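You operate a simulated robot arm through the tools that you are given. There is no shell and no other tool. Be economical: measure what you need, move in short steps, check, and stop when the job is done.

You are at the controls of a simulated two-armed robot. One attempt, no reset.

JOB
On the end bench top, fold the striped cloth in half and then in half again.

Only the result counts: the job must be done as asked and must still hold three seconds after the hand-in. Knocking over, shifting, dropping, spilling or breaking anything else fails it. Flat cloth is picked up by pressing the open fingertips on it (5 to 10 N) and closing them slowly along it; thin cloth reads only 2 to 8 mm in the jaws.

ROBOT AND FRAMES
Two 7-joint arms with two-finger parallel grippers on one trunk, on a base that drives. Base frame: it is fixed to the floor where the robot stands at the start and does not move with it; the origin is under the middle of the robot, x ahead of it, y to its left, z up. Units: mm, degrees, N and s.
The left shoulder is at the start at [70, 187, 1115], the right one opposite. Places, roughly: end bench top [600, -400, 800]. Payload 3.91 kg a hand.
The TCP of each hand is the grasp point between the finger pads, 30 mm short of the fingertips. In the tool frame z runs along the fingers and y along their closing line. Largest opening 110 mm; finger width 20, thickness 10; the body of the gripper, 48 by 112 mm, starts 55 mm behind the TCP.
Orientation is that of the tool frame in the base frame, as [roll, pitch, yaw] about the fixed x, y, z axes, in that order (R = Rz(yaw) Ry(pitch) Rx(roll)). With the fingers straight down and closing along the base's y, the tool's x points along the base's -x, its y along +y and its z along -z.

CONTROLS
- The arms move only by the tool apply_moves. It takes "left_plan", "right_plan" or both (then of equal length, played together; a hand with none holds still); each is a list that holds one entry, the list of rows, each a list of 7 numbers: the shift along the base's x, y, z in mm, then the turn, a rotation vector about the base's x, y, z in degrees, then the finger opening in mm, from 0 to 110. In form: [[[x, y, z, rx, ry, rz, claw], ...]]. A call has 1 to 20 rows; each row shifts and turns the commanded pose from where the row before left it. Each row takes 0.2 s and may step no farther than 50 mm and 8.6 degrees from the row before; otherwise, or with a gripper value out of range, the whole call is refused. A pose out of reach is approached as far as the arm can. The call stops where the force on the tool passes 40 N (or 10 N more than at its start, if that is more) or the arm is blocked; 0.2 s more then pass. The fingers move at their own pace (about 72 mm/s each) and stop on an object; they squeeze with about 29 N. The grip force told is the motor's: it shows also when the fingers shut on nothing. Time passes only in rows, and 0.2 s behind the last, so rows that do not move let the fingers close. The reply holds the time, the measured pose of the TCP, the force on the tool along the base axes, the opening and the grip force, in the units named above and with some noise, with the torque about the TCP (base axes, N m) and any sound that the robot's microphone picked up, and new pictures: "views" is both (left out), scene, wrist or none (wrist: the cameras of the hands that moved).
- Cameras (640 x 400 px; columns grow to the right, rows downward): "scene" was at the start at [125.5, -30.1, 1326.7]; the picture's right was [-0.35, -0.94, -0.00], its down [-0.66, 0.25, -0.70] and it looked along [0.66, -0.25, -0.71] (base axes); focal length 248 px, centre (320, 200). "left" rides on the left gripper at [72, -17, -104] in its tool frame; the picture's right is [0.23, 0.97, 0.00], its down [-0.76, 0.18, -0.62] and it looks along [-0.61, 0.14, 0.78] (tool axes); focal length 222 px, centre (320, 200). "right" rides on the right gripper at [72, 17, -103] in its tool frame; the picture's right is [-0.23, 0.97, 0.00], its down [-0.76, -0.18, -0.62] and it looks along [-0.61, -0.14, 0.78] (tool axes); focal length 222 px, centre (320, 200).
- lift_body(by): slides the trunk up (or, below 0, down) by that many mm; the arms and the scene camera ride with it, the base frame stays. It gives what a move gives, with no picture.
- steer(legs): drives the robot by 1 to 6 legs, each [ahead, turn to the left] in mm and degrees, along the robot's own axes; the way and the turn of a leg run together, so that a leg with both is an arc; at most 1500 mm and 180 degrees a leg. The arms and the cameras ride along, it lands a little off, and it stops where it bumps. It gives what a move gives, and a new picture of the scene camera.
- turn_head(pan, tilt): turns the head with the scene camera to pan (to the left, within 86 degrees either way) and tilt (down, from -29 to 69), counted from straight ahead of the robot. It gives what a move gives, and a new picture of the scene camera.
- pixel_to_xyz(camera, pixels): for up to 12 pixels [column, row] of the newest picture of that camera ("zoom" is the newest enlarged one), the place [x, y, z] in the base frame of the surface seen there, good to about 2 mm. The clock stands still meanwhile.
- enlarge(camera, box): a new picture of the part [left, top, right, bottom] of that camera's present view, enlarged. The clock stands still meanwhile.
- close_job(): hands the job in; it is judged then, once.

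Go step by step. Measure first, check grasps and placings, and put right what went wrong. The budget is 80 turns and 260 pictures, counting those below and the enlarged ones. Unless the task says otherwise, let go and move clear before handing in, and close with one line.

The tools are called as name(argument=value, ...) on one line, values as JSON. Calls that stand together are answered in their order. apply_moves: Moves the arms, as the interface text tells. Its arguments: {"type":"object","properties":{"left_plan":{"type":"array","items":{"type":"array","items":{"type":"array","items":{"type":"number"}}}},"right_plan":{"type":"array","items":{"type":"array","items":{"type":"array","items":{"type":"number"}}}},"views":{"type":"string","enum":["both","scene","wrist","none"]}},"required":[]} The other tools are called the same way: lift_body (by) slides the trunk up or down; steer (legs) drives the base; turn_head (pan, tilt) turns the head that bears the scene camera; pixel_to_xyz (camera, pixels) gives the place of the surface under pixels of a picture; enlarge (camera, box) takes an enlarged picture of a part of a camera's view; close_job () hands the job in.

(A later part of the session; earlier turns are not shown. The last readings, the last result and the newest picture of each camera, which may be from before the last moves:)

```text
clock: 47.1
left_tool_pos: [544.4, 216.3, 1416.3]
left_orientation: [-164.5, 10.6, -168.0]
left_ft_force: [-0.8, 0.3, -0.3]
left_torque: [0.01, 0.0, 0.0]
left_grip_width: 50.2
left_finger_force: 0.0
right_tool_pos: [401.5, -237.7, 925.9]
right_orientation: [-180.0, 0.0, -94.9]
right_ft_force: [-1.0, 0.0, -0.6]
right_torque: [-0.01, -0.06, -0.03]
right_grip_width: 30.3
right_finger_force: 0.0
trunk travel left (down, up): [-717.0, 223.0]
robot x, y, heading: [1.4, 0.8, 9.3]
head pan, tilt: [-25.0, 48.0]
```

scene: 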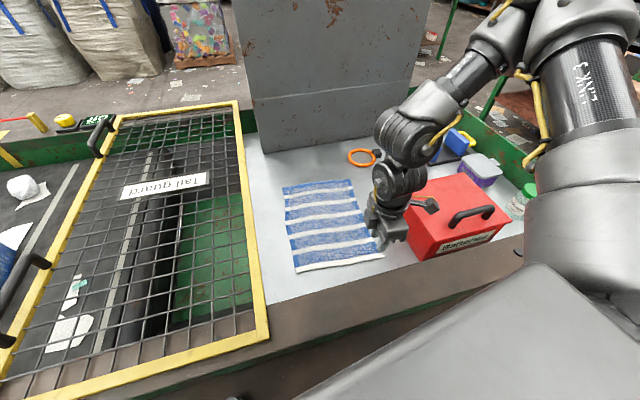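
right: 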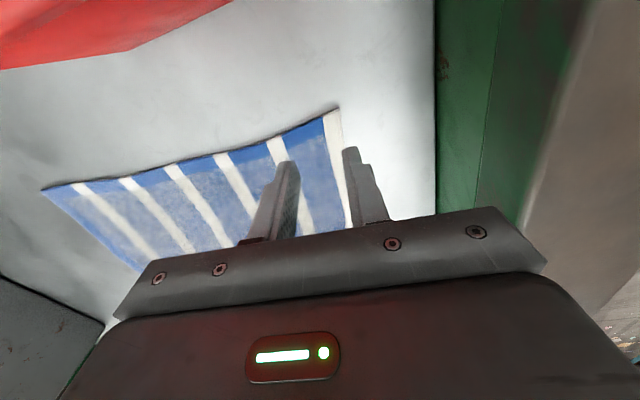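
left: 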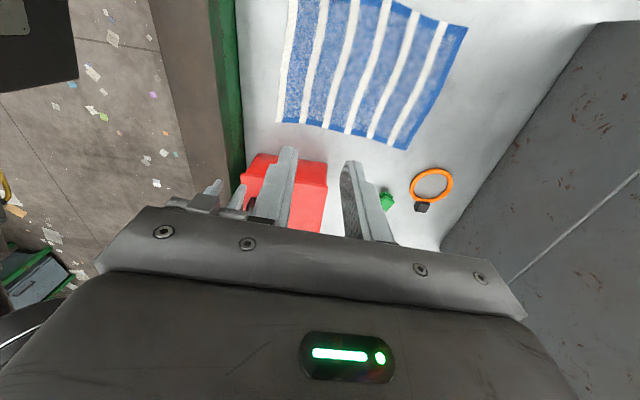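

Fingers straddle the first stripe band at the corner as planned. I'll descend to just above the cloth and feel for contact.

apply_moves(right_plan=[[[0, 0, -20, 0, 0, 0, 30], [0, 0, -18, 0, 0, 0, 30], [0, 0, -3, 0, 0, 0, 30], [0, 0, -2, 0, 0, 0, 30], [0, 0, 0, 0, 0, 0, 30]]], views="wrist")

```text
clock: 48.3
left_tool_pos: [544.9, 214.4, 1418.5]
left_orientation: [-164.5, 10.6, -168.0]
left_ft_force: [0.0, 0.0, 0.1]
left_torque: [0.01, -0.01, -0.02]
left_grip_width: 50.0
left_finger_force: 0.1
right_tool_pos: [403.5, -237.3, 884.1]
right_orientation: [-179.9, 0.0, -94.9]
right_ft_force: [0.8, -1.7, 7.8]
right_torque: [-0.03, -0.06, 0.02]
right_grip_width: 29.9
right_finger_force: 0.2
trunk travel left (down, up): [-717.0, 223.0]
robot x, y, heading: [-2.0, 1.8, 9.1]
head pan, tilt: [-25.0, 48.0]
```

right: 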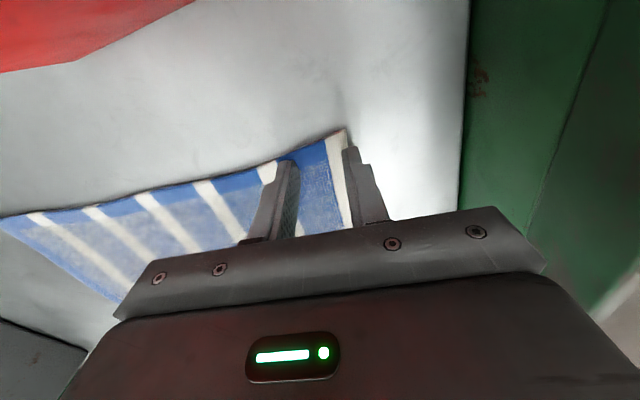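

Contact at 7.8 N, in the asked range. I'll close the fingers slowly.

apply_moves(right_plan=[[[0, 0, 0, 0, 0, 0, 27], [0, 0, 0, 0, 0, 0, 24], [0, 0, 0, 0, 0, 0, 21], [0, 0, 0, 0, 0, 0, 18], [0, 0, 0, 0, 0, 0, 15], [0, 0, 0, 0, 0, 0, 12], [0, 0, 0, 0, 0, 0, 9], [0, 0, 0, 0, 0, 0, 6], [0, 0, 0, 0, 0, 0, 3], [0, 0, 0, 0, 0, 0, 0], [0, 0, 0, 0, 0, 0, 0]]], views="wrist")

```text
clock: 50.7
left_tool_pos: [544.3, 215.2, 1418.0]
left_orientation: [-164.6, 10.8, -168.0]
left_ft_force: [-0.4, -1.0, 0.0]
left_torque: [0.02, 0.03, -0.02]
left_grip_width: 50.3
left_finger_force: 0.1
right_tool_pos: [402.5, -237.8, 882.9]
right_orientation: [180.0, 0.0, -94.9]
right_ft_force: [0.5, -0.2, 8.6]
right_torque: [0.0, -0.04, -0.02]
right_grip_width: 4.2
right_finger_force: 29.2
trunk travel left (down, up): [-717.0, 223.0]
robot x, y, heading: [1.4, 1.0, 9.2]
head pan, tilt: [-25.0, 48.0]
```

right: 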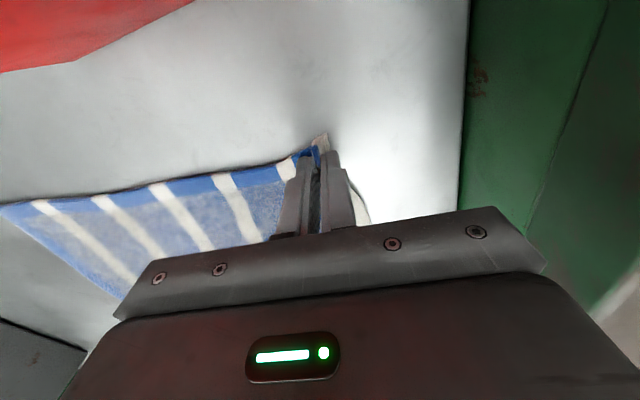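

The jaws read 4.2 mm with grip force, so cloth is caught. I'll carry this corner in a low arc to the far-right corner, aiming for about (648,-256), and look before releasing.

apply_moves(right_plan=[[[4, 0, 14, 0, 0, 0, 0], [14, -1, 22, 0, 0, 0, 0], [20, -1, 20, 0, 0, 0, 0], [22, -2, 15, 0, 0, 0, 0], [22, -2, 10, 0, 0, 0, 0], [22, -2, 5, 0, 0, 0, 0], [22, -2, 0, 0, 0, 0, 0], [22, -2, -5, 0, 0, 0, 0], [22, -2, -10, 0, 0, 0, 0], [22, -2, -14, 0, 0, 0, 0], [22, -1, -16, 0, 0, 0, 0], [20, -1, -15, 0, 0, 0, 0], [16, 0, -10, 0, 0, 0, 0], [6, 0, -3, 0, 0, 0, 0], [0, 0, 0, 0, 0, 0, 0]]])

```text
clock: 53.9
left_tool_pos: [544.4, 214.2, 1416.9]
left_orientation: [-164.5, 10.7, -167.9]
left_ft_force: [-0.2, 0.1, -0.6]
left_torque: [-0.02, -0.02, 0.03]
left_grip_width: 50.1
left_finger_force: 0.0
right_tool_pos: [626.6, -279.2, 922.3]
right_orientation: [-179.9, 0.1, -94.9]
right_ft_force: [-0.5, -0.3, -0.5]
right_torque: [0.01, 0.0, 0.01]
right_grip_width: 4.0
right_finger_force: 29.1
right hand out of reach, approached as far as the arm can: row 11, 12, 13, 14
trunk travel left (down, up): [-717.0, 223.0]
robot x, y, heading: [-1.3, -0.9, 9.2]
head pan, tilt: [-25.0, 48.0]
```

scene: 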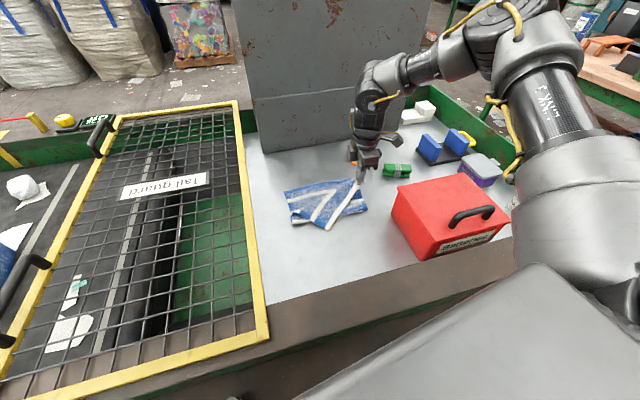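
right: 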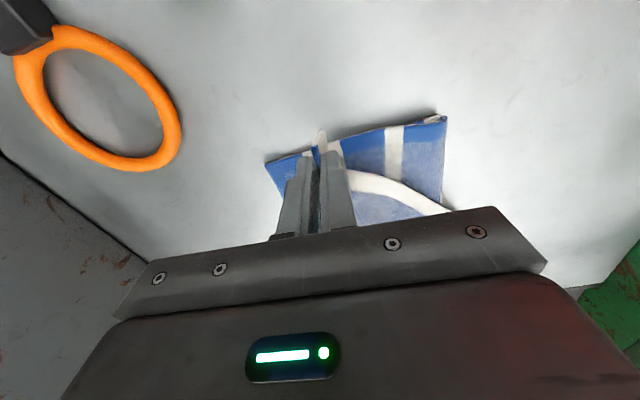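

The corner was carried, but the arm stopped short at (627,-279,922). Let me look closer at the cloth state.

enlarge(camera="scene", box=[260, 150, 420, 260])

```text
3.64 times, centred on (340, 205) of scene
```

zoom: 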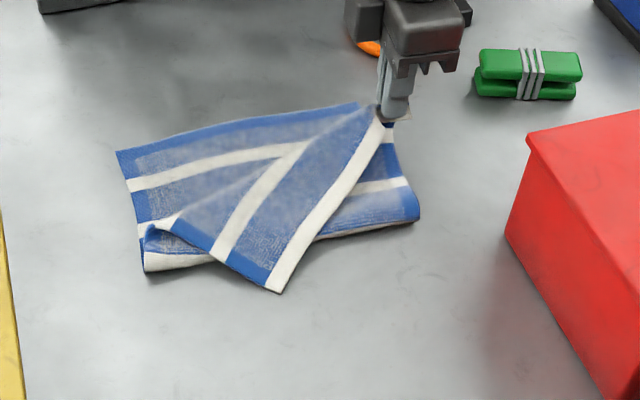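

The fold is forming: the near-left corner now lies at zoom (278,290), to be carried to the far-left corner at (118,152). Let me measure.

pixel_to_xyz(camera="zoom", pixels=[[278, 288], [120, 153], [355, 106], [418, 215], [145, 268], [390, 140], [215, 262], [400, 118], [240, 215]])

```text
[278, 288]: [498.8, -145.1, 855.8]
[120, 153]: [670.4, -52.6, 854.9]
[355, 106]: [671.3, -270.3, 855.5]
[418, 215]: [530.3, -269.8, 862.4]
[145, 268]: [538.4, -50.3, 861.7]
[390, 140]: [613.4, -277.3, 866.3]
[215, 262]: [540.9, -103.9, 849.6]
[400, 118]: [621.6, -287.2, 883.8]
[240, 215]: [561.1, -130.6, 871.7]
```

The crease lies neatly at x≈530–540. I'll ease the wrist by turning yaw back some while moving to about (648,-257) and lowering.

apply_moves(right_plan=[[[3, 4, 0, 0, 0, -6, 0], [5, 5, -4, 0, 0, -6, 0], [5, 5, -6, 0, 0, -6, 0], [5, 5, -8, 0, 0, -6, 0], [3, 3, -8, 0, 0, -4, 0], [0, 0, 0, 0, 0, 0, 0]]], views="scene")

```text
clock: 55.3
left_tool_pos: [546.0, 215.7, 1416.7]
left_orientation: [-164.5, 10.7, -168.0]
left_ft_force: [0.5, -0.4, 0.1]
left_torque: [-0.01, 0.02, -0.02]
left_grip_width: 50.1
left_finger_force: 0.0
right_tool_pos: [621.6, -276.9, 917.1]
right_orientation: [-179.8, 0.1, -123.0]
right_ft_force: [0.5, 0.0, 0.4]
right_torque: [-0.02, -0.01, 0.04]
right_grip_width: 3.8
right_finger_force: 28.4
right hand out of reach, approached as far as the arm can: row 1, 2, 3, 4, 5
trunk travel left (down, up): [-717.0, 223.0]
robot x, y, heading: [-1.0, -2.5, 9.3]
head pan, tilt: [-25.0, 48.0]
```

scene: 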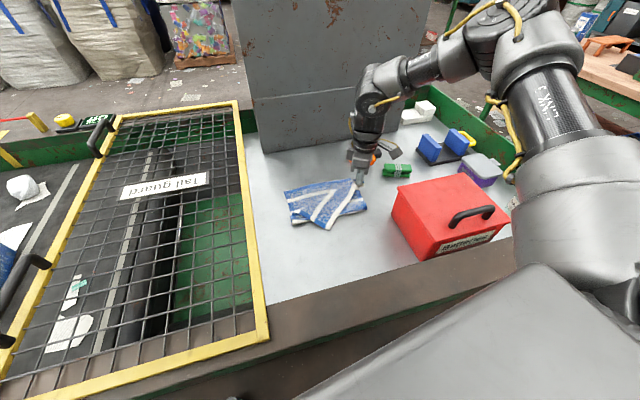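

The arm itself won't go further, so I'll use the base: a small 15 mm advance with a 2.5° left turn carries the held corner toward the target, followed by lowering the trunk a little.

steer(legs=[[16, 2.5]])

lift_body(by=-22)

enlarge(camera="scene", box=[260, 150, 420, 260])

```text
clock: 56.1
left_tool_pos: [547.3, 236.8, 1420.3]
left_orientation: [-164.7, 10.9, -165.6]
left_ft_force: [-1.0, -0.6, 0.2]
left_torque: [0.03, -0.02, 0.01]
left_grip_width: 50.1
left_finger_force: 0.1
right_tool_pos: [645.2, -250.5, 917.3]
right_orientation: [-179.8, 0.3, -120.5]
right_ft_force: [-0.5, -0.4, 0.2]
right_torque: [0.03, 0.0, 0.03]
right_grip_width: 3.8
right_finger_force: 28.6
trunk travel left (down, up): [-717.0, 223.0]
robot x, y, heading: [16.1, 3.2, 11.9]
head pan, tilt: [-25.0, 48.0]
```

scene: 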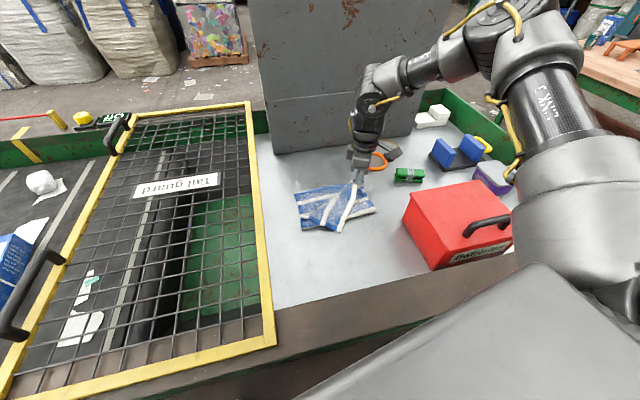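

```text
clock: 56.8
left_tool_pos: [551.3, 240.5, 1394.7]
left_orientation: [-164.5, 10.7, -165.7]
left_ft_force: [0.7, 0.2, 0.0]
left_torque: [0.04, -0.03, 0.03]
left_grip_width: 50.0
left_finger_force: 0.1
right_tool_pos: [647.8, -248.3, 895.1]
right_orientation: [-179.9, 0.1, -120.4]
right_ft_force: [0.7, -0.5, 1.8]
right_torque: [0.0, -0.03, 0.04]
right_grip_width: 3.9
right_finger_force: 29.0
trunk travel left (down, up): [-695.0, 245.0]
robot x, y, heading: [17.3, 4.9, 11.8]
head pan, tilt: [-25.0, 48.0]
```

```text
3.64 times, centred on (340, 205) of scene
```

zoom: 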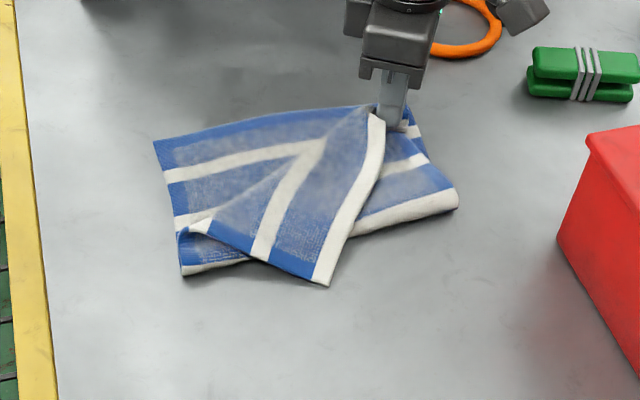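

The corner sits over the far-right corner now, with light contact. I'll release and rise.

apply_moves(right_plan=[[[0, 0, -2, 0, 0, 0, 0], [0, 0, 0, 0, 0, 0, 8], [0, 0, 0, 0, 0, 0, 16], [0, 0, 0, 0, 0, 0, 24], [0, 0, 15, 0, 0, 0, 24], [0, 0, 30, 0, 0, 0, 24], [-10, 5, 40, 0, 0, 0, 24], [-30, 5, 30, 0, 0, 0, 24], [-40, 0, 0, 0, 0, 0, 24], [-40, 0, 0, 0, 0, 0, 24]]], views="none")

enlarge(camera="scene", box=[260, 150, 420, 260])

```text
clock: 59.0
left_tool_pos: [549.6, 239.9, 1395.6]
left_orientation: [-164.6, 10.8, -165.6]
left_ft_force: [0.4, 0.4, 1.8]
left_torque: [-0.04, 0.02, -0.03]
left_grip_width: 49.8
left_finger_force: 0.1
right_tool_pos: [526.5, -238.3, 1009.8]
right_orientation: [-179.9, 0.1, -120.5]
right_ft_force: [-0.1, 0.5, 0.2]
right_torque: [-0.01, -0.05, 0.0]
right_grip_width: 24.0
right_finger_force: 0.1
trunk travel left (down, up): [-695.0, 245.0]
robot x, y, heading: [17.2, 7.0, 11.9]
head pan, tilt: [-25.0, 48.0]
```

```text
3.64 times, centred on (340, 205) of scene
```

zoom: 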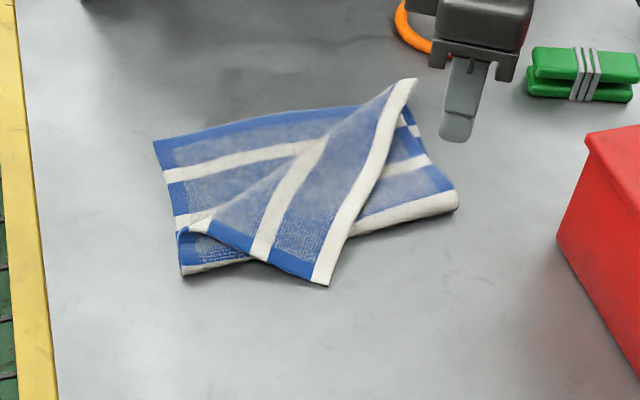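

It released cleanly and flattened, with the corner near zoom (412,82). I'll measure the corners for the next pick at (322,280).

pixel_to_xyz(camera="zoom", pixels=[[412, 84], [395, 95], [413, 122], [324, 279], [296, 262], [340, 240], [157, 144], [456, 195], [184, 270], [260, 120], [205, 225]])

```text
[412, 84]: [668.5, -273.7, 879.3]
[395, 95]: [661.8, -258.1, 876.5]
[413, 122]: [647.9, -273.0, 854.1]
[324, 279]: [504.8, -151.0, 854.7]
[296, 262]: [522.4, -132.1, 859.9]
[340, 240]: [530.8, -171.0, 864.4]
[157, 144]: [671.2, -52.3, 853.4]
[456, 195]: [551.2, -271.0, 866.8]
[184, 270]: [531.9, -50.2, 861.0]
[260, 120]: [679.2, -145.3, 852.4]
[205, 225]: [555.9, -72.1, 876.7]
```

The released corner sits over the far-right corner within a few mm. Next I'll pinch the other corner tip at (505,-151), which points toward -x, so I'll close along y with the TCP at (520,-148).

apply_moves(right_plan=[[[0, 10, 0, 0, 0, -7.5, 20], [0, 12, 0, 0, 0, -7.5, 20], [0, 12, 0, 0, 0, -7.5, 20], [-1, 12, -10, 0, 0, -7.5, 20], [-1, 12, -20, 0, 0, -7.5, 20], [-1, 12, -20, 0, 0, -7.5, 20], [-1, 10, -25, 0, 0, -7.5, 20], [-2, 10, -25, 0, 0, -7, 20], [0, 0, 0, 0, 0, 0, 18]]])

```text
clock: 61.0
left_tool_pos: [548.2, 241.6, 1395.8]
left_orientation: [-164.5, 10.8, -165.5]
left_ft_force: [-0.6, -0.1, 0.8]
left_torque: [-0.05, 0.02, -0.02]
left_grip_width: 50.1
left_finger_force: 0.0
right_tool_pos: [568.6, -172.1, 916.5]
right_orientation: [179.9, 0.0, -179.8]
right_ft_force: [-0.5, 0.2, -0.3]
right_torque: [0.04, 0.0, -0.01]
right_grip_width: 17.9
right_finger_force: 0.0
right hand out of reach, approached as far as the arm can: row 7, 8
trunk travel left (down, up): [-695.0, 245.0]
robot x, y, heading: [16.2, 4.6, 11.7]
head pan, tilt: [-25.0, 48.0]
```

scene: 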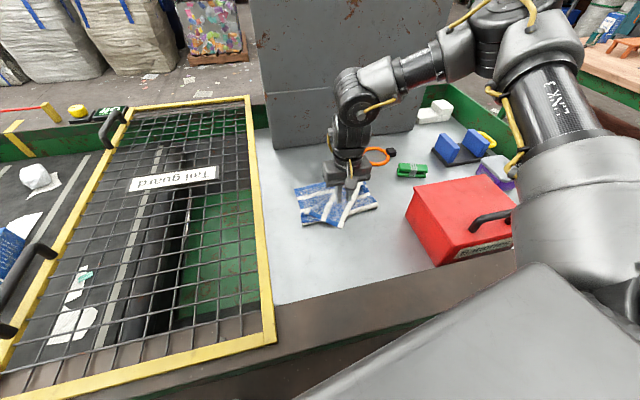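
right: 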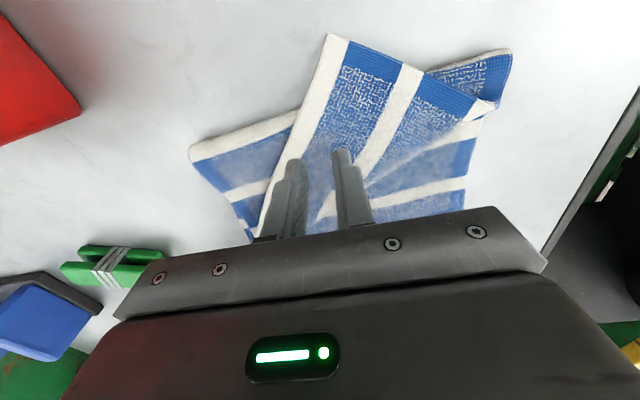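

The wrist hit a limit at yaw 180, leaving the hand at (569,-172). I'll use yaw ≈-130 instead (closing along the white edge), aiming at (522,-149).

apply_moves(right_plan=[[[0, 0, 10, 0, 0, 7.2, 18], [-5, 2, 0, 0, 0, 7.2, 18], [-7, 3, 0, 0, 0, 7.2, 18], [-7, 4, 0, 0, 0, 7.2, 18], [-7, 4, 0, 0, 0, 7.2, 18], [-7, 4, 0, 0, 0, 7.2, 18], [-7, 3, -5, 0, 0, 7, 18], [-7, 3, -10, 0, 0, 0, 18], [0, 0, 0, 0, 0, 0, 18]]])

```text
clock: 63.0
left_tool_pos: [551.8, 241.2, 1395.9]
left_orientation: [-164.5, 10.7, -165.6]
left_ft_force: [-0.4, 0.1, 0.2]
left_torque: [0.04, -0.01, -0.01]
left_grip_width: 50.0
left_finger_force: 0.1
right_tool_pos: [520.5, -157.8, 915.7]
right_orientation: [-179.9, 0.1, -129.6]
right_ft_force: [0.3, -0.4, 0.4]
right_torque: [-0.01, 0.0, -0.01]
right_grip_width: 18.2
right_finger_force: 0.1
right hand out of reach, approached as far as the arm can: row 7, 8
trunk travel left (down, up): [-695.0, 245.0]
robot x, y, heading: [15.7, 3.4, 11.9]
head pan, tilt: [-25.0, 48.0]
```

scene: 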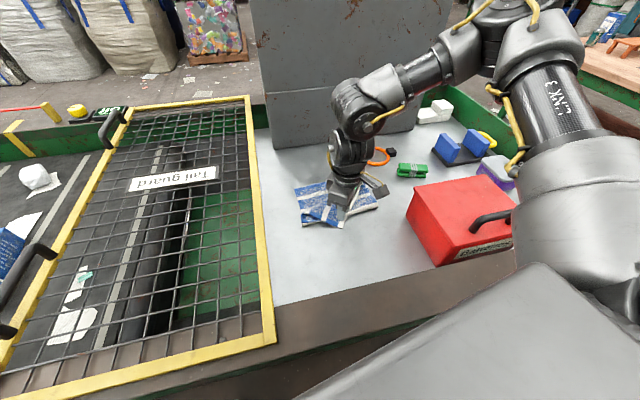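
right: 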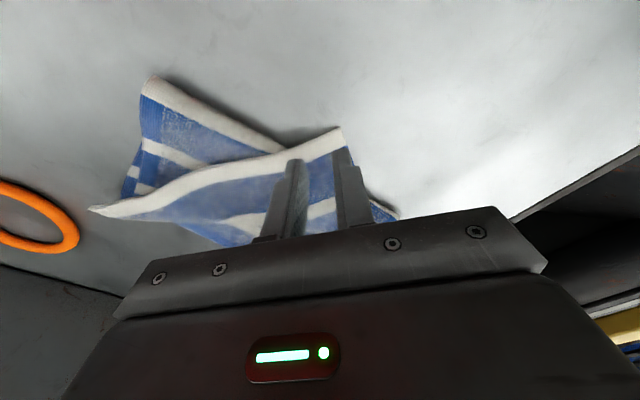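

The hand is near the target, but every stop has been at z≈916, so height is the limit from this trunk position. I'll raise the hand, then lower the trunk to give the arm downward room.

apply_moves(right_plan=[[[0, 2, 30, 0, 0, 0, 18], [1, 3, 30, 0, 0, 0, 18], [1, 4, 20, 0, 0, 0, 18], [0, 0, 0, 0, 0, 0, 18]]], views="none")

lift_body(by=-100)

enlarge(camera="right", box=[60, 40, 460, 290])

```text
clock: 64.0
left_tool_pos: [551.3, 239.5, 1394.8]
left_orientation: [-164.4, 10.8, -165.6]
left_ft_force: [-0.1, 0.1, -0.1]
left_torque: [-0.02, 0.04, 0.02]
left_grip_width: 50.2
left_finger_force: 0.0
right_tool_pos: [523.3, -148.7, 995.4]
right_orientation: [-180.0, 0.1, -129.8]
right_ft_force: [0.5, -0.4, -0.5]
right_torque: [0.0, -0.01, 0.01]
right_grip_width: 17.8
right_finger_force: 0.2
trunk travel left (down, up): [-695.0, 245.0]
robot x, y, heading: [14.8, 1.2, 11.8]
head pan, tilt: [-25.0, 48.0]
```

```text
clock: 65.3
left_tool_pos: [551.2, 240.6, 1295.7]
left_orientation: [-164.5, 10.8, -165.6]
left_ft_force: [-0.1, 0.2, -0.2]
left_torque: [-0.01, 0.0, 0.01]
left_grip_width: 50.0
left_finger_force: 0.0
right_tool_pos: [523.7, -148.6, 894.8]
right_orientation: [-180.0, 0.0, -129.7]
right_ft_force: [0.1, 0.3, -0.3]
right_torque: [0.02, 0.0, -0.02]
right_grip_width: 18.0
right_finger_force: 0.0
trunk travel left (down, up): [-595.0, 345.0]
robot x, y, heading: [18.8, 3.5, 11.8]
head pan, tilt: [-25.0, 48.0]
```

```text
1.60 times, centred on (260, 165) of right
```

zoom: 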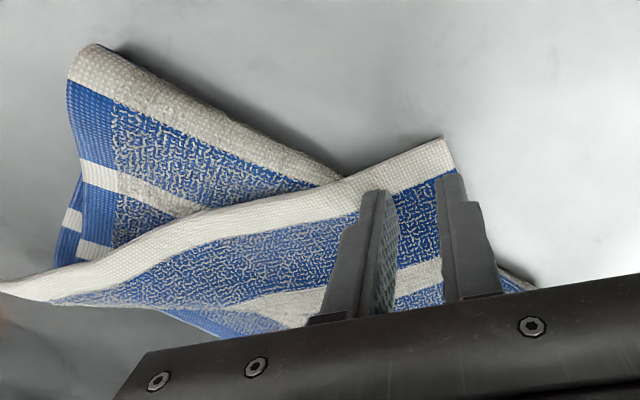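

The fingers sit right at the corner tip (zoom (450,150)). I'll feel down in small steps.

apply_moves(right_plan=[[[0, 0, -5, 0, 0, 0, 18], [0, 0, -3, 0, 0, 0, 18], [0, 0, -1, 0, 0, 0, 18], [0, 0, 0, 0, 0, 0, 18]]], views="none")

```text
clock: 66.3
left_tool_pos: [550.5, 240.9, 1295.6]
left_orientation: [-164.5, 10.7, -165.6]
left_ft_force: [-1.0, -0.4, 0.3]
left_torque: [-0.03, -0.03, -0.03]
left_grip_width: 50.1
left_finger_force: 0.1
right_tool_pos: [523.7, -147.8, 886.0]
right_orientation: [180.0, 0.1, -129.8]
right_ft_force: [0.3, 0.6, 2.3]
right_torque: [-0.02, -0.03, -0.01]
right_grip_width: 17.7
right_finger_force: 0.0
trunk travel left (down, up): [-595.0, 345.0]
robot x, y, heading: [18.2, 4.7, 11.8]
head pan, tilt: [-25.0, 48.0]
```

Contact has begun at 2.3 N. I'll press 2 mm further and close slowly.

apply_moves(right_plan=[[[0, 0, -1.5, 0, 0, 0, 18], [0, 0, -0.5, 0, 0, 0, 18], [0, 0, 0, 0, 0, 0, 16], [0, 0, 0, 0, 0, 0, 13], [0, 0, 0, 0, 0, 0, 10], [0, 0, 0, 0, 0, 0, 7], [0, 0, 0, 0, 0, 0, 4], [0, 0, 0, 0, 0, 0, 1], [0, 0, 0, 0, 0, 0, 0], [0, 0, 0, 0, 0, 0, 0]]], views="wrist")

```text
clock: 68.5
left_tool_pos: [550.0, 240.8, 1295.5]
left_orientation: [-164.5, 10.8, -165.6]
left_ft_force: [0.0, -0.2, -0.3]
left_torque: [0.01, -0.02, -0.01]
left_grip_width: 50.2
left_finger_force: 0.1
right_tool_pos: [525.2, -149.0, 884.8]
right_orientation: [180.0, 0.1, -129.9]
right_ft_force: [1.9, -1.1, 12.0]
right_torque: [0.01, -0.18, -0.04]
right_grip_width: 0.3
right_finger_force: 28.6
trunk travel left (down, up): [-595.0, 345.0]
robot x, y, heading: [12.9, 1.5, 12.1]
head pan, tilt: [-25.0, 48.0]
```

right: 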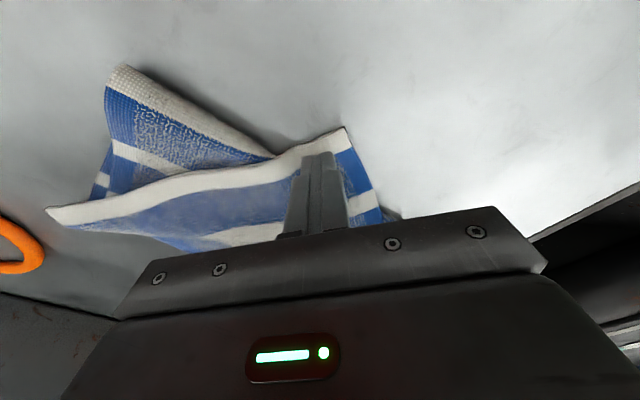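

The jaws closed to 0.3 mm, so nothing was caught: the inner finger rode on the higher layers. I'll lift, open and turn to yaw ≈-175 so both fingers rest at equal height, now that the trunk is lower.

apply_moves(right_plan=[[[0, 0, 15, 0, 0, 0, 0], [0, 0, 15, 0, 0, -7.5, 20], [-1, 0, 0, 0, 0, -7.5, 22], [-1, 0, 0, 0, 0, -7.5, 22], [-1, 0, 0, 0, 0, -7.5, 22], [-1, 0, 0, 0, 0, -7.5, 22], [-1, 0, 0, 0, 0, -7.5, 22], [0, 0, -5, 0, 0, 0, 22], [0, 0, -5, 0, 0, 0, 22], [0, 0, -5, 0, 0, 0, 22], [0, 0, 0, 0, 0, 0, 22]]], views="wrist")

```text
clock: 70.9
left_tool_pos: [550.2, 241.1, 1296.9]
left_orientation: [-164.5, 10.9, -165.6]
left_ft_force: [0.7, -0.4, -0.1]
left_torque: [0.02, -0.01, 0.0]
left_grip_width: 50.2
left_finger_force: 0.1
right_tool_pos: [537.9, -157.6, 901.7]
right_orientation: [-179.9, 0.0, -174.8]
right_ft_force: [-0.3, 0.1, -0.1]
right_torque: [0.04, 0.02, -0.03]
right_grip_width: 21.9
right_finger_force: 0.0
right hand out of reach, approached as far as the arm can: row 7
trunk travel left (down, up): [-595.0, 345.0]
robot x, y, heading: [16.5, 3.2, 12.2]
head pan, tilt: [-25.0, 48.0]
```

right: 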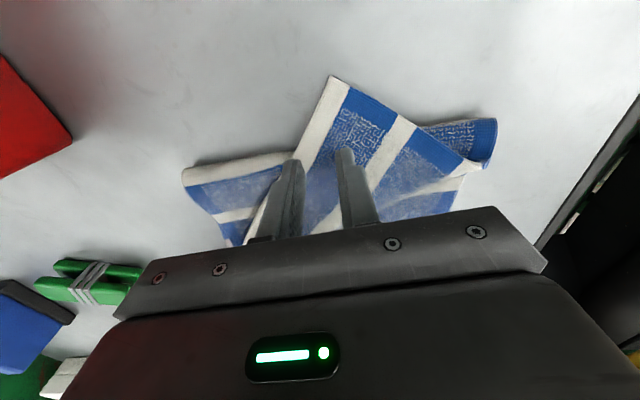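

Only the last rotation step was over the limit. I'll turn back 10° and shift to (519,-148).

apply_moves(right_plan=[[[-4, 2, 0, 0, 0, 4, 22], [-5, 3, 0, 0, 0, 4, 22], [-5, 3, 0, 0, 0, 4, 22], [-4, 2, 0, 0, 0, 0, 22], [0, 0, 0, 0, 0, 0, 22]]], views="wrist")

```text
clock: 72.1
left_tool_pos: [551.4, 240.2, 1295.6]
left_orientation: [-164.5, 10.7, -165.6]
left_ft_force: [-0.2, -0.1, 0.1]
left_torque: [-0.02, -0.01, 0.02]
left_grip_width: 50.0
left_finger_force: 0.0
right_tool_pos: [519.7, -146.4, 900.8]
right_orientation: [-179.9, 0.1, -162.8]
right_ft_force: [0.1, 0.6, 0.3]
right_torque: [-0.02, 0.0, -0.02]
right_grip_width: 22.0
right_finger_force: 0.1
trunk travel left (down, up): [-595.0, 345.0]
robot x, y, heading: [14.7, 5.1, 11.8]
head pan, tilt: [-25.0, 48.0]
```

right: 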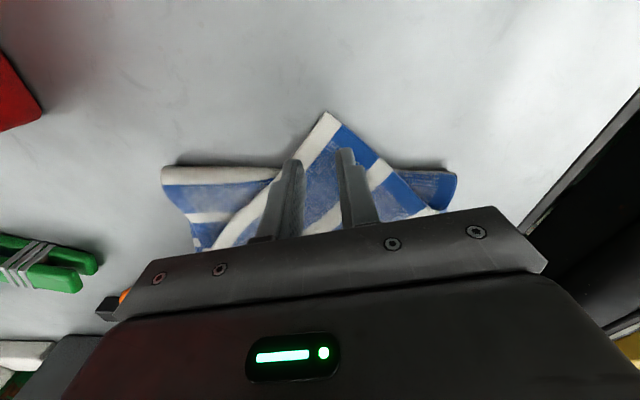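

The fingers now straddle the corner symmetrically. I'll descend and press.

apply_moves(right_plan=[[[0, 0, -8, 0, 0, 0, 20], [0, 0, -5, 0, 0, 0, 20], [0, 0, -2, 0, 0, 0, 20], [0, 0, -2, 0, 0, 0, 20], [0, 0, 0, 0, 0, 0, 20]]], views="none")

```text
clock: 73.3
left_tool_pos: [550.6, 241.3, 1294.8]
left_orientation: [-164.5, 10.7, -165.5]
left_ft_force: [0.8, -0.3, 0.7]
left_torque: [0.01, -0.01, -0.01]
left_grip_width: 50.2
left_finger_force: 0.2
right_tool_pos: [519.7, -145.3, 885.9]
right_orientation: [-180.0, 0.2, -162.7]
right_ft_force: [0.0, -0.1, 2.6]
right_torque: [-0.05, -0.04, -0.02]
right_grip_width: 20.1
right_finger_force: 0.0
trunk travel left (down, up): [-595.0, 345.0]
robot x, y, heading: [15.4, 3.4, 11.8]
head pan, tilt: [-25.0, 48.0]
```

apply_moves(right_plan=[[[0, 0, -2, 0, 0, 0, 20], [0, 0, 0, 0, 0, 0, 20], [0, 0, 0, 0, 0, 0, 17], [0, 0, 0, 0, 0, 0, 14], [0, 0, 0, 0, 0, 0, 11], [0, 0, 0, 0, 0, 0, 8], [0, 0, 0, 0, 0, 0, 5], [0, 0, 0, 0, 0, 0, 2], [0, 0, 0, 0, 0, 0, 0], [0, 0, 0, 0, 0, 0, 0]]], views="wrist")

```text
clock: 75.5
left_tool_pos: [549.9, 241.7, 1296.7]
left_orientation: [-164.4, 10.7, -165.5]
left_ft_force: [0.2, 0.3, -0.1]
left_torque: [0.01, -0.02, -0.03]
left_grip_width: 50.0
left_finger_force: 0.0
right_tool_pos: [517.8, -146.4, 884.3]
right_orientation: [179.9, 0.0, -162.8]
right_ft_force: [0.0, -0.1, 9.8]
right_torque: [-0.03, -0.04, 0.02]
right_grip_width: 0.3
right_finger_force: 28.9
trunk travel left (down, up): [-595.0, 345.0]
robot x, y, heading: [18.0, 3.7, 11.8]
head pan, tilt: [-25.0, 48.0]
```

right: 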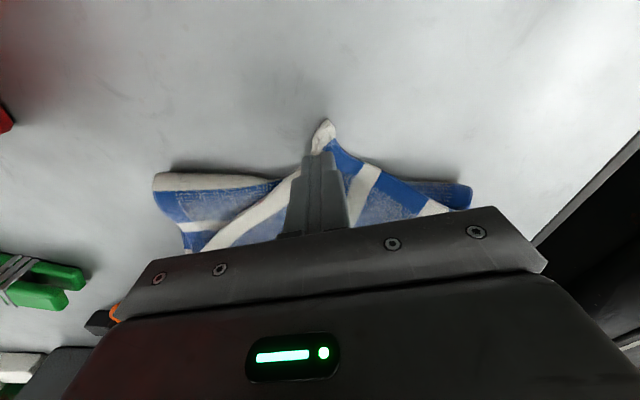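

Still 0.3 mm: the fingers slipped off the narrow tip. I'll lift, open wider and look at the corner's present shape.

apply_moves(right_plan=[[[0, 0, 0, 0, 0, 0, 10], [0, 0, 10, 0, 0, 0, 20], [0, 0, 25, 0, 0, 0, 34], [0, 0, 25, 0, 0, 0, 34], [40, -40, 10, 0, 0, 0, 34]]], views="none")

enlarge(camera="scene", box=[260, 150, 420, 260])

enlarge(camera="right", box=[120, 60, 520, 310])

```text
refused: row 5 steps farther than a row can; nothing moved
```

```text
3.64 times, centred on (340, 205) of scene
```

zoom: 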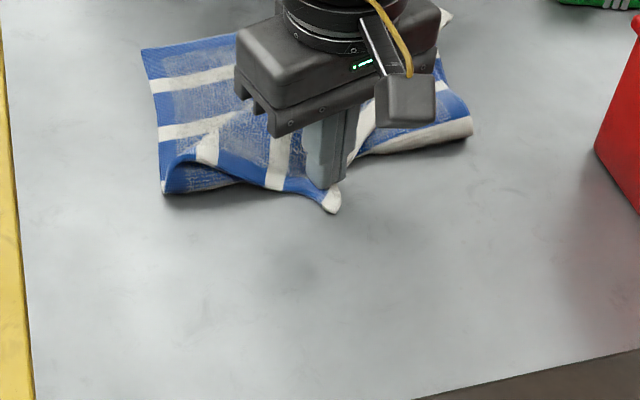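

```text
1.60 times, centred on (320, 185) of right
```

zoom: 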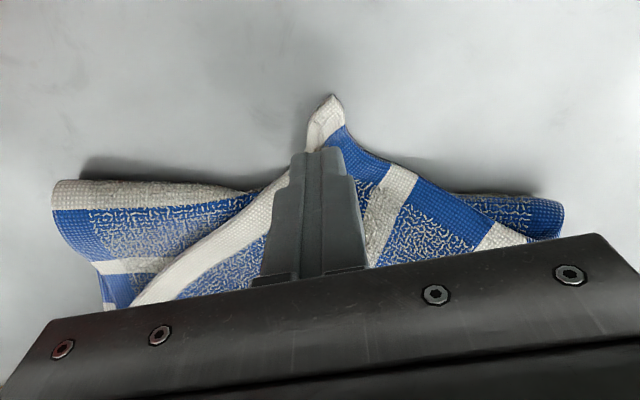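

The tip does look bunched between the fingers despite the 0.3 mm reading. I'll lift 20 mm to see whether it comes along.

apply_moves(right_plan=[[[0, 0, 6, 0, 0, 0, 0], [0, 0, 8, 0, 0, 0, 0], [0, 0, 10, 0, 0, 0, 0], [0, 0, 0, 0, 0, 0, 0]]], views="none")

enlarge(camera="right", box=[120, 60, 520, 310])

```text
clock: 76.5
left_tool_pos: [550.8, 240.4, 1294.7]
left_orientation: [-164.6, 10.7, -165.5]
left_ft_force: [0.5, -0.1, -0.1]
left_torque: [0.01, 0.04, 0.02]
left_grip_width: 50.2
left_finger_force: 0.1
right_tool_pos: [518.3, -145.5, 906.5]
right_orientation: [179.9, 0.1, -162.7]
right_ft_force: [-1.2, -0.1, 0.2]
right_torque: [-0.02, -0.01, 0.0]
right_grip_width: 0.0
right_finger_force: 29.3
trunk travel left (down, up): [-595.0, 345.0]
robot x, y, heading: [12.8, 2.9, 12.1]
head pan, tilt: [-25.0, 48.0]
```

```text
1.60 times, centred on (320, 185) of right
```

zoom: 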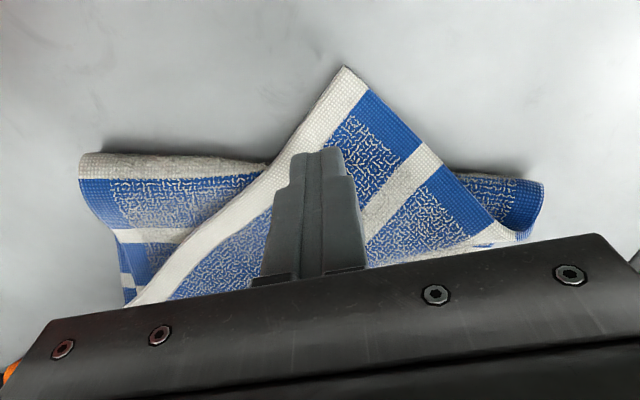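

Not caught; the corner sprang flat. I'll retry with a wider 34 mm opening, slightly further in and with firmer pressure.

apply_moves(right_plan=[[[1, -1, 0, 0, 0, 0, 15], [2, -1, 0, 0, 0, 0, 34], [1, 0, 0, 0, 0, 0, 34], [0, 0, -10, 0, 0, 0, 34], [0, 0, -9, 0, 0, 0, 34], [0, 0, -2, 0, 0, 0, 34], [0, 0, -2, 0, 0, 0, 34], [0, 0, 0, 0, 0, 0, 34]]], views="wrist")

```text
clock: 78.3
left_tool_pos: [549.2, 242.1, 1296.7]
left_orientation: [-164.5, 10.8, -165.6]
left_ft_force: [-0.4, 0.6, 0.5]
left_torque: [0.01, 0.01, 0.01]
left_grip_width: 50.1
left_finger_force: 0.1
right_tool_pos: [522.1, -150.3, 885.5]
right_orientation: [-179.9, 0.3, -162.8]
right_ft_force: [2.6, -1.2, 17.2]
right_torque: [-0.38, -0.3, 0.06]
right_grip_width: 34.7
right_finger_force: 0.6
trunk travel left (down, up): [-595.0, 345.0]
robot x, y, heading: [13.2, 2.6, 11.7]
head pan, tilt: [-25.0, 48.0]
```

right: 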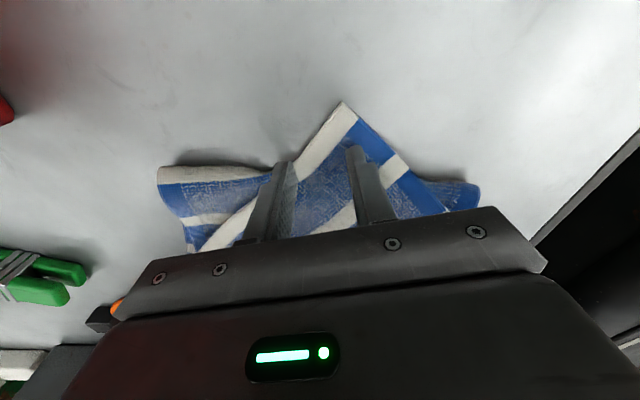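

The force is 17 N and the left finger (285,170) is partly on the crease. I'll lift 4 mm, shift +y 5 and -x 5, then press again.

apply_moves(right_plan=[[[0, 0, 5, 0, 0, 0, 30], [-4, 6, 0, 0, 0, 0, 30], [0, 0, -4, 0, 0, 0, 30], [0, 0, -1, 0, 0, 0, 30], [0, 0, -1, 0, 0, 0, 30], [0, 0, 0, 0, 0, 0, 30]]], views="wrist")

```text
clock: 79.7
left_tool_pos: [548.0, 241.6, 1295.9]
left_orientation: [-164.4, 10.9, -165.6]
left_ft_force: [-0.6, 0.0, 0.1]
left_torque: [0.02, -0.02, 0.0]
left_grip_width: 50.3
left_finger_force: 0.0
right_tool_pos: [516.7, -142.0, 885.1]
right_orientation: [-179.9, 0.3, -162.8]
right_ft_force: [3.0, 1.5, 24.7]
right_torque: [-0.35, -0.46, 0.12]
right_grip_width: 29.5
right_finger_force: 0.0
trunk travel left (down, up): [-595.0, 345.0]
robot x, y, heading: [14.5, 3.1, 11.8]
head pan, tilt: [-25.0, 48.0]
```

right: 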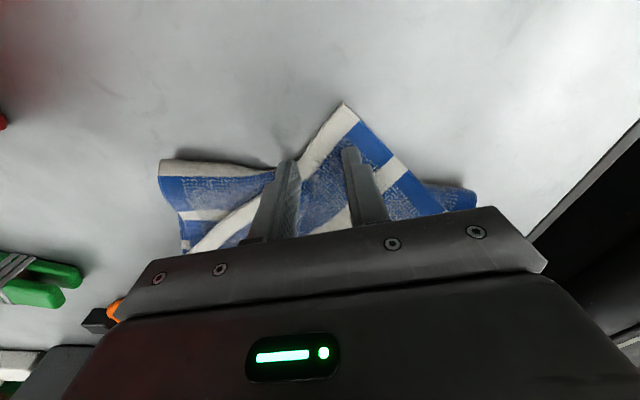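

Pressed at about 25 N; I'll ease up 1.5 mm and close slowly from here to see whether it catches.

apply_moves(right_plan=[[[0, 0, -0.5, 0, 0, 0, 27], [0, 0, 1.5, 0, 0, 0, 24], [0, 0, 0, 0, 0, 0, 21], [0, 0, 0, 0, 0, 0, 18], [0, 0, 0, 0, 0, 0, 15], [0, 0, 0, 0, 0, 0, 12], [0, 0, 0, 0, 0, 0, 9], [0, 0, 0, 0, 0, 0, 6], [0, 0, 0, 0, 0, 0, 3], [0, 0, 0, 0, 0, 0, 0], [0, 0, 0, 0, 0, 0, 0]]], views="wrist")

```text
clock: 82.1
left_tool_pos: [547.9, 240.7, 1297.2]
left_orientation: [-164.4, 10.9, -165.6]
left_ft_force: [-0.3, 0.0, -1.1]
left_torque: [-0.02, 0.03, 0.0]
left_grip_width: 50.1
left_finger_force: 0.1
right_tool_pos: [516.3, -143.1, 885.6]
right_orientation: [-179.9, 0.2, -162.8]
right_ft_force: [-1.1, -2.8, 24.3]
right_torque: [-0.25, -0.21, -0.05]
right_grip_width: 3.6
right_finger_force: 28.9
trunk travel left (down, up): [-595.0, 345.0]
robot x, y, heading: [15.2, 2.4, 11.8]
head pan, tilt: [-25.0, 48.0]
```

right: 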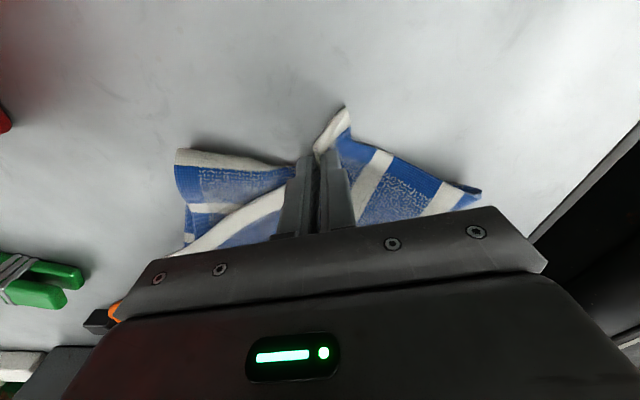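

Caught: 3.6 mm. I'll lift a little to check that only the top layer comes.

apply_moves(right_plan=[[[0, 0, 6, 0, 0, 0, 0], [2, 0, 10, 0, 0, 0, 0], [5, 3, 12, 0, 0, 0, 0], [5, 3, 12, 0, 0, 0, 0], [0, 0, 0, 0, 0, 0, 0]]])

enlarge(camera="scene", box=[260, 150, 420, 260])

```text
clock: 83.3
left_tool_pos: [551.5, 241.5, 1295.6]
left_orientation: [-164.4, 10.6, -165.7]
left_ft_force: [0.3, 0.3, 0.3]
left_torque: [0.02, -0.01, 0.02]
left_grip_width: 50.1
left_finger_force: 0.1
right_tool_pos: [530.1, -136.0, 923.9]
right_orientation: [-179.9, 0.1, -162.8]
right_ft_force: [-0.1, -0.2, 0.1]
right_torque: [0.02, -0.01, -0.01]
right_grip_width: 3.1
right_finger_force: 28.8
trunk travel left (down, up): [-595.0, 345.0]
robot x, y, heading: [18.5, 1.5, 11.9]
head pan, tilt: [-25.0, 48.0]
```

scene: 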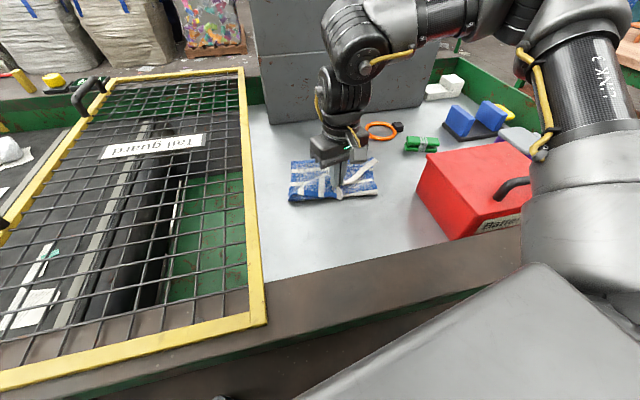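
right: 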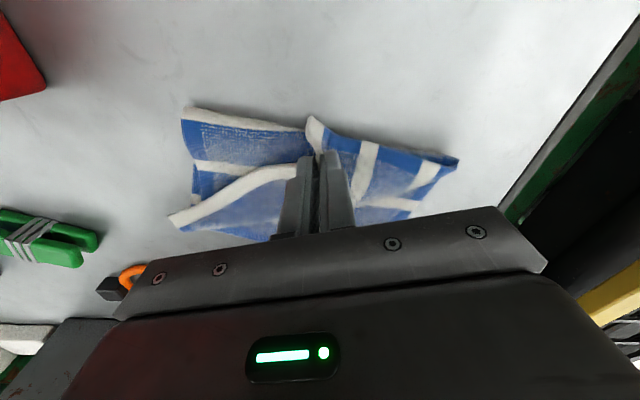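

```text
3.64 times, centred on (340, 205) of scene
```

zoom: 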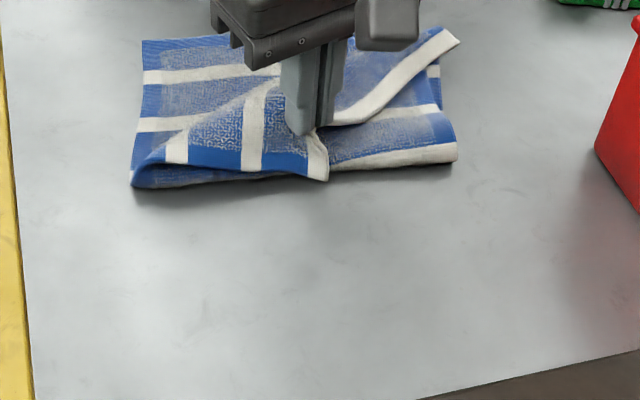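

The top layer is lifted and the crease stays put. I'll carry the corner to the far-left corner, aiming at (656,-66).

apply_moves(right_plan=[[[8, 4, 15, 0, 0, 0, 0], [12, 7, 12, 0, 0, 0, 0], [14, 8, 8, 0, 0, 0, 0], [14, 8, 4, 0, 0, 0, 0], [14, 8, 0, 0, 0, 0, 0], [14, 8, -5, 0, 0, 0, 0], [14, 8, -8, 0, 0, 0, 0], [14, 8, -12, 0, 0, 0, 0], [12, 7, -14, 0, 0, 0, 0], [10, 4, -14, 0, 0, 0, 0], [0, 0, -8, 0, 0, 0, 0], [0, 0, 0, 0, 0, 0, 0]]], views="wrist")

enlarge(camera="scene", box=[260, 130, 420, 240])

```text
clock: 85.9
left_tool_pos: [550.1, 240.4, 1294.7]
left_orientation: [-164.5, 10.6, -165.6]
left_ft_force: [0.1, -0.9, -0.3]
left_torque: [0.01, 0.0, -0.05]
left_grip_width: 50.0
left_finger_force: 0.3
right_tool_pos: [607.6, -158.3, 893.9]
right_orientation: [179.9, 0.3, -162.8]
right_ft_force: [0.6, 0.2, 3.3]
right_torque: [0.02, -0.04, -0.03]
right_grip_width: 3.2
right_finger_force: 29.3
right hand out of reach, approached as far as the arm can: row 3, 4, 5, 6, 7, 8, 9, 10
trunk travel left (down, up): [-595.0, 345.0]
robot x, y, heading: [13.6, 4.7, 12.0]
head pan, tilt: [-25.0, 48.0]
```

right: 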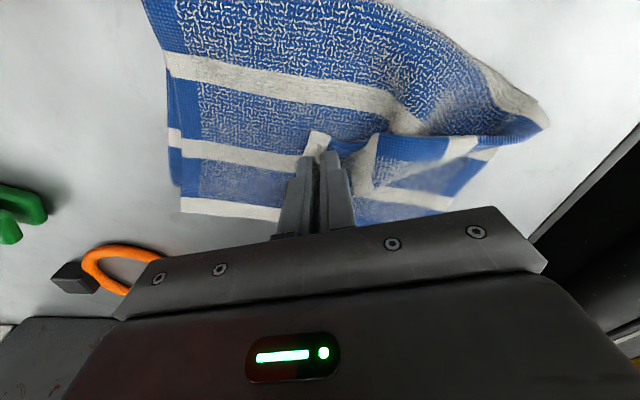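

```text
3.64 times, centred on (340, 185) of scene
```

zoom: 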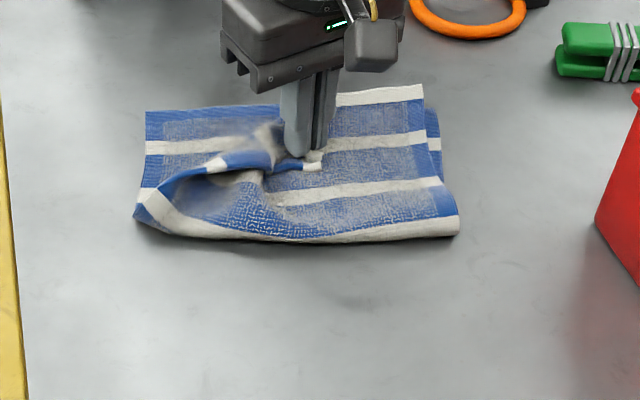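

The arm again can't go further left at this heading, though the fold itself looks good. I'll lift slightly and turn the base 9° left, which carries the held corner toward +y.

apply_moves(right_plan=[[[0, 0, 10, 0, 0, 0, 0], [0, 0, 15, 0, 0, 0, 0], [0, 0, 15, 0, 0, 0, 0], [0, 0, 0, 0, 0, 0, 0]]], views="none")

steer(legs=[[0, 9]])

```text
clock: 86.9
left_tool_pos: [550.9, 239.9, 1295.5]
left_orientation: [-164.4, 10.7, -165.7]
left_ft_force: [0.3, 0.1, 0.0]
left_torque: [0.0, 0.01, 0.01]
left_grip_width: 50.2
left_finger_force: 0.0
right_tool_pos: [609.9, -156.4, 932.3]
right_orientation: [180.0, 0.1, -162.8]
right_ft_force: [0.2, 0.3, -0.4]
right_torque: [0.04, 0.02, 0.01]
right_grip_width: 3.4
right_finger_force: 29.1
trunk travel left (down, up): [-595.0, 345.0]
robot x, y, heading: [13.8, 1.7, 11.7]
head pan, tilt: [-25.0, 48.0]
```

```text
clock: 88.0
left_tool_pos: [507.3, 321.7, 1294.8]
left_orientation: [-164.5, 10.6, -156.7]
left_ft_force: [0.5, -0.3, 0.2]
left_torque: [-0.04, 0.05, -0.01]
left_grip_width: 50.1
left_finger_force: 0.0
right_tool_pos: [626.5, -62.7, 934.0]
right_orientation: [180.0, 0.2, -153.8]
right_ft_force: [0.6, 0.2, -0.6]
right_torque: [-0.03, 0.0, -0.04]
right_grip_width: 3.3
right_finger_force: 29.0
trunk travel left (down, up): [-595.0, 345.0]
robot x, y, heading: [20.5, 1.7, 20.5]
head pan, tilt: [-25.0, 48.0]
```

scene: 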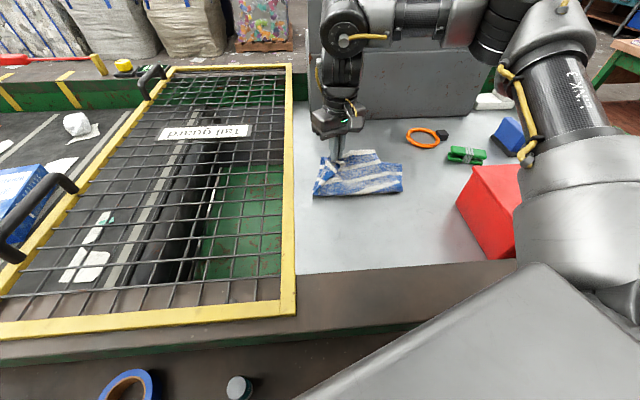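

Now the hand is at (627,-63,934). I'll move it out +x about 30 mm and down, with some yaw relief.

apply_moves(right_plan=[[[8, 0, 0, 0, 0, 3, 0], [8, 0, -5, 0, 0, 3, 0], [8, -1, -8, 0, 0, 3, 0], [6, -1, -8, 0, 0, 3, 0], [0, 0, -8, 0, 0, 0, 0], [0, 0, -6, 0, 0, 0, 0], [0, 0, 0, 0, 0, 0, 0]]], views="wrist")

enlarge(camera="scene", box=[290, 110, 450, 220])

```text
clock: 89.6
left_tool_pos: [507.5, 321.4, 1295.5]
left_orientation: [-164.4, 10.6, -156.7]
left_ft_force: [-0.3, -1.1, 0.2]
left_torque: [-0.02, -0.01, -0.04]
left_grip_width: 50.2
left_finger_force: 0.0
right_tool_pos: [650.7, -76.2, 899.6]
right_orientation: [179.8, 0.3, -141.8]
right_ft_force: [0.2, 0.8, 0.7]
right_torque: [0.01, -0.01, -0.04]
right_grip_width: 3.2
right_finger_force: 28.7
right hand out of reach, approached as far as the arm can: row 2, 3, 5
trunk travel left (down, up): [-595.0, 345.0]
robot x, y, heading: [13.4, 0.2, 20.8]
head pan, tilt: [-25.0, 48.0]
```

right: 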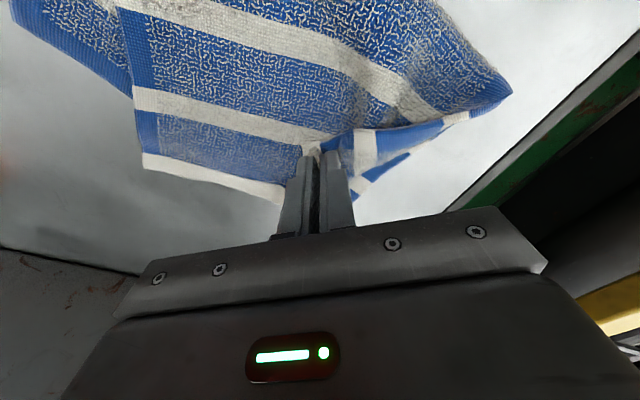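

```text
3.64 times, centred on (370, 165) of scene
```

zoom: 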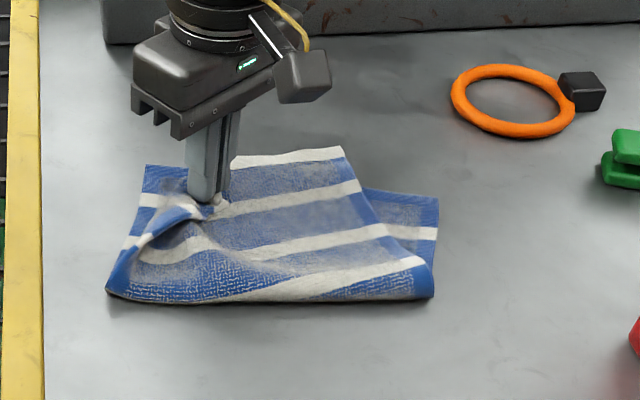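

The held corner is at the left now, but the top layer's right corner at zoom (342,152) was dragged left. Let me measure how far off.

pixel_to_xyz(camera="zoom", pixels=[[341, 152], [437, 200], [148, 167], [110, 292], [433, 295], [425, 262], [240, 165], [215, 200], [375, 190]])

```text
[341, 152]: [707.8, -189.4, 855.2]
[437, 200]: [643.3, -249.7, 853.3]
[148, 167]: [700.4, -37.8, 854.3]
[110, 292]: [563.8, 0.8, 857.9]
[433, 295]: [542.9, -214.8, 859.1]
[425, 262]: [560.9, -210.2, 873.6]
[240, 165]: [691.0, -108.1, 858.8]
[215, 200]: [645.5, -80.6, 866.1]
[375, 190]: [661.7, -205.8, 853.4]
```

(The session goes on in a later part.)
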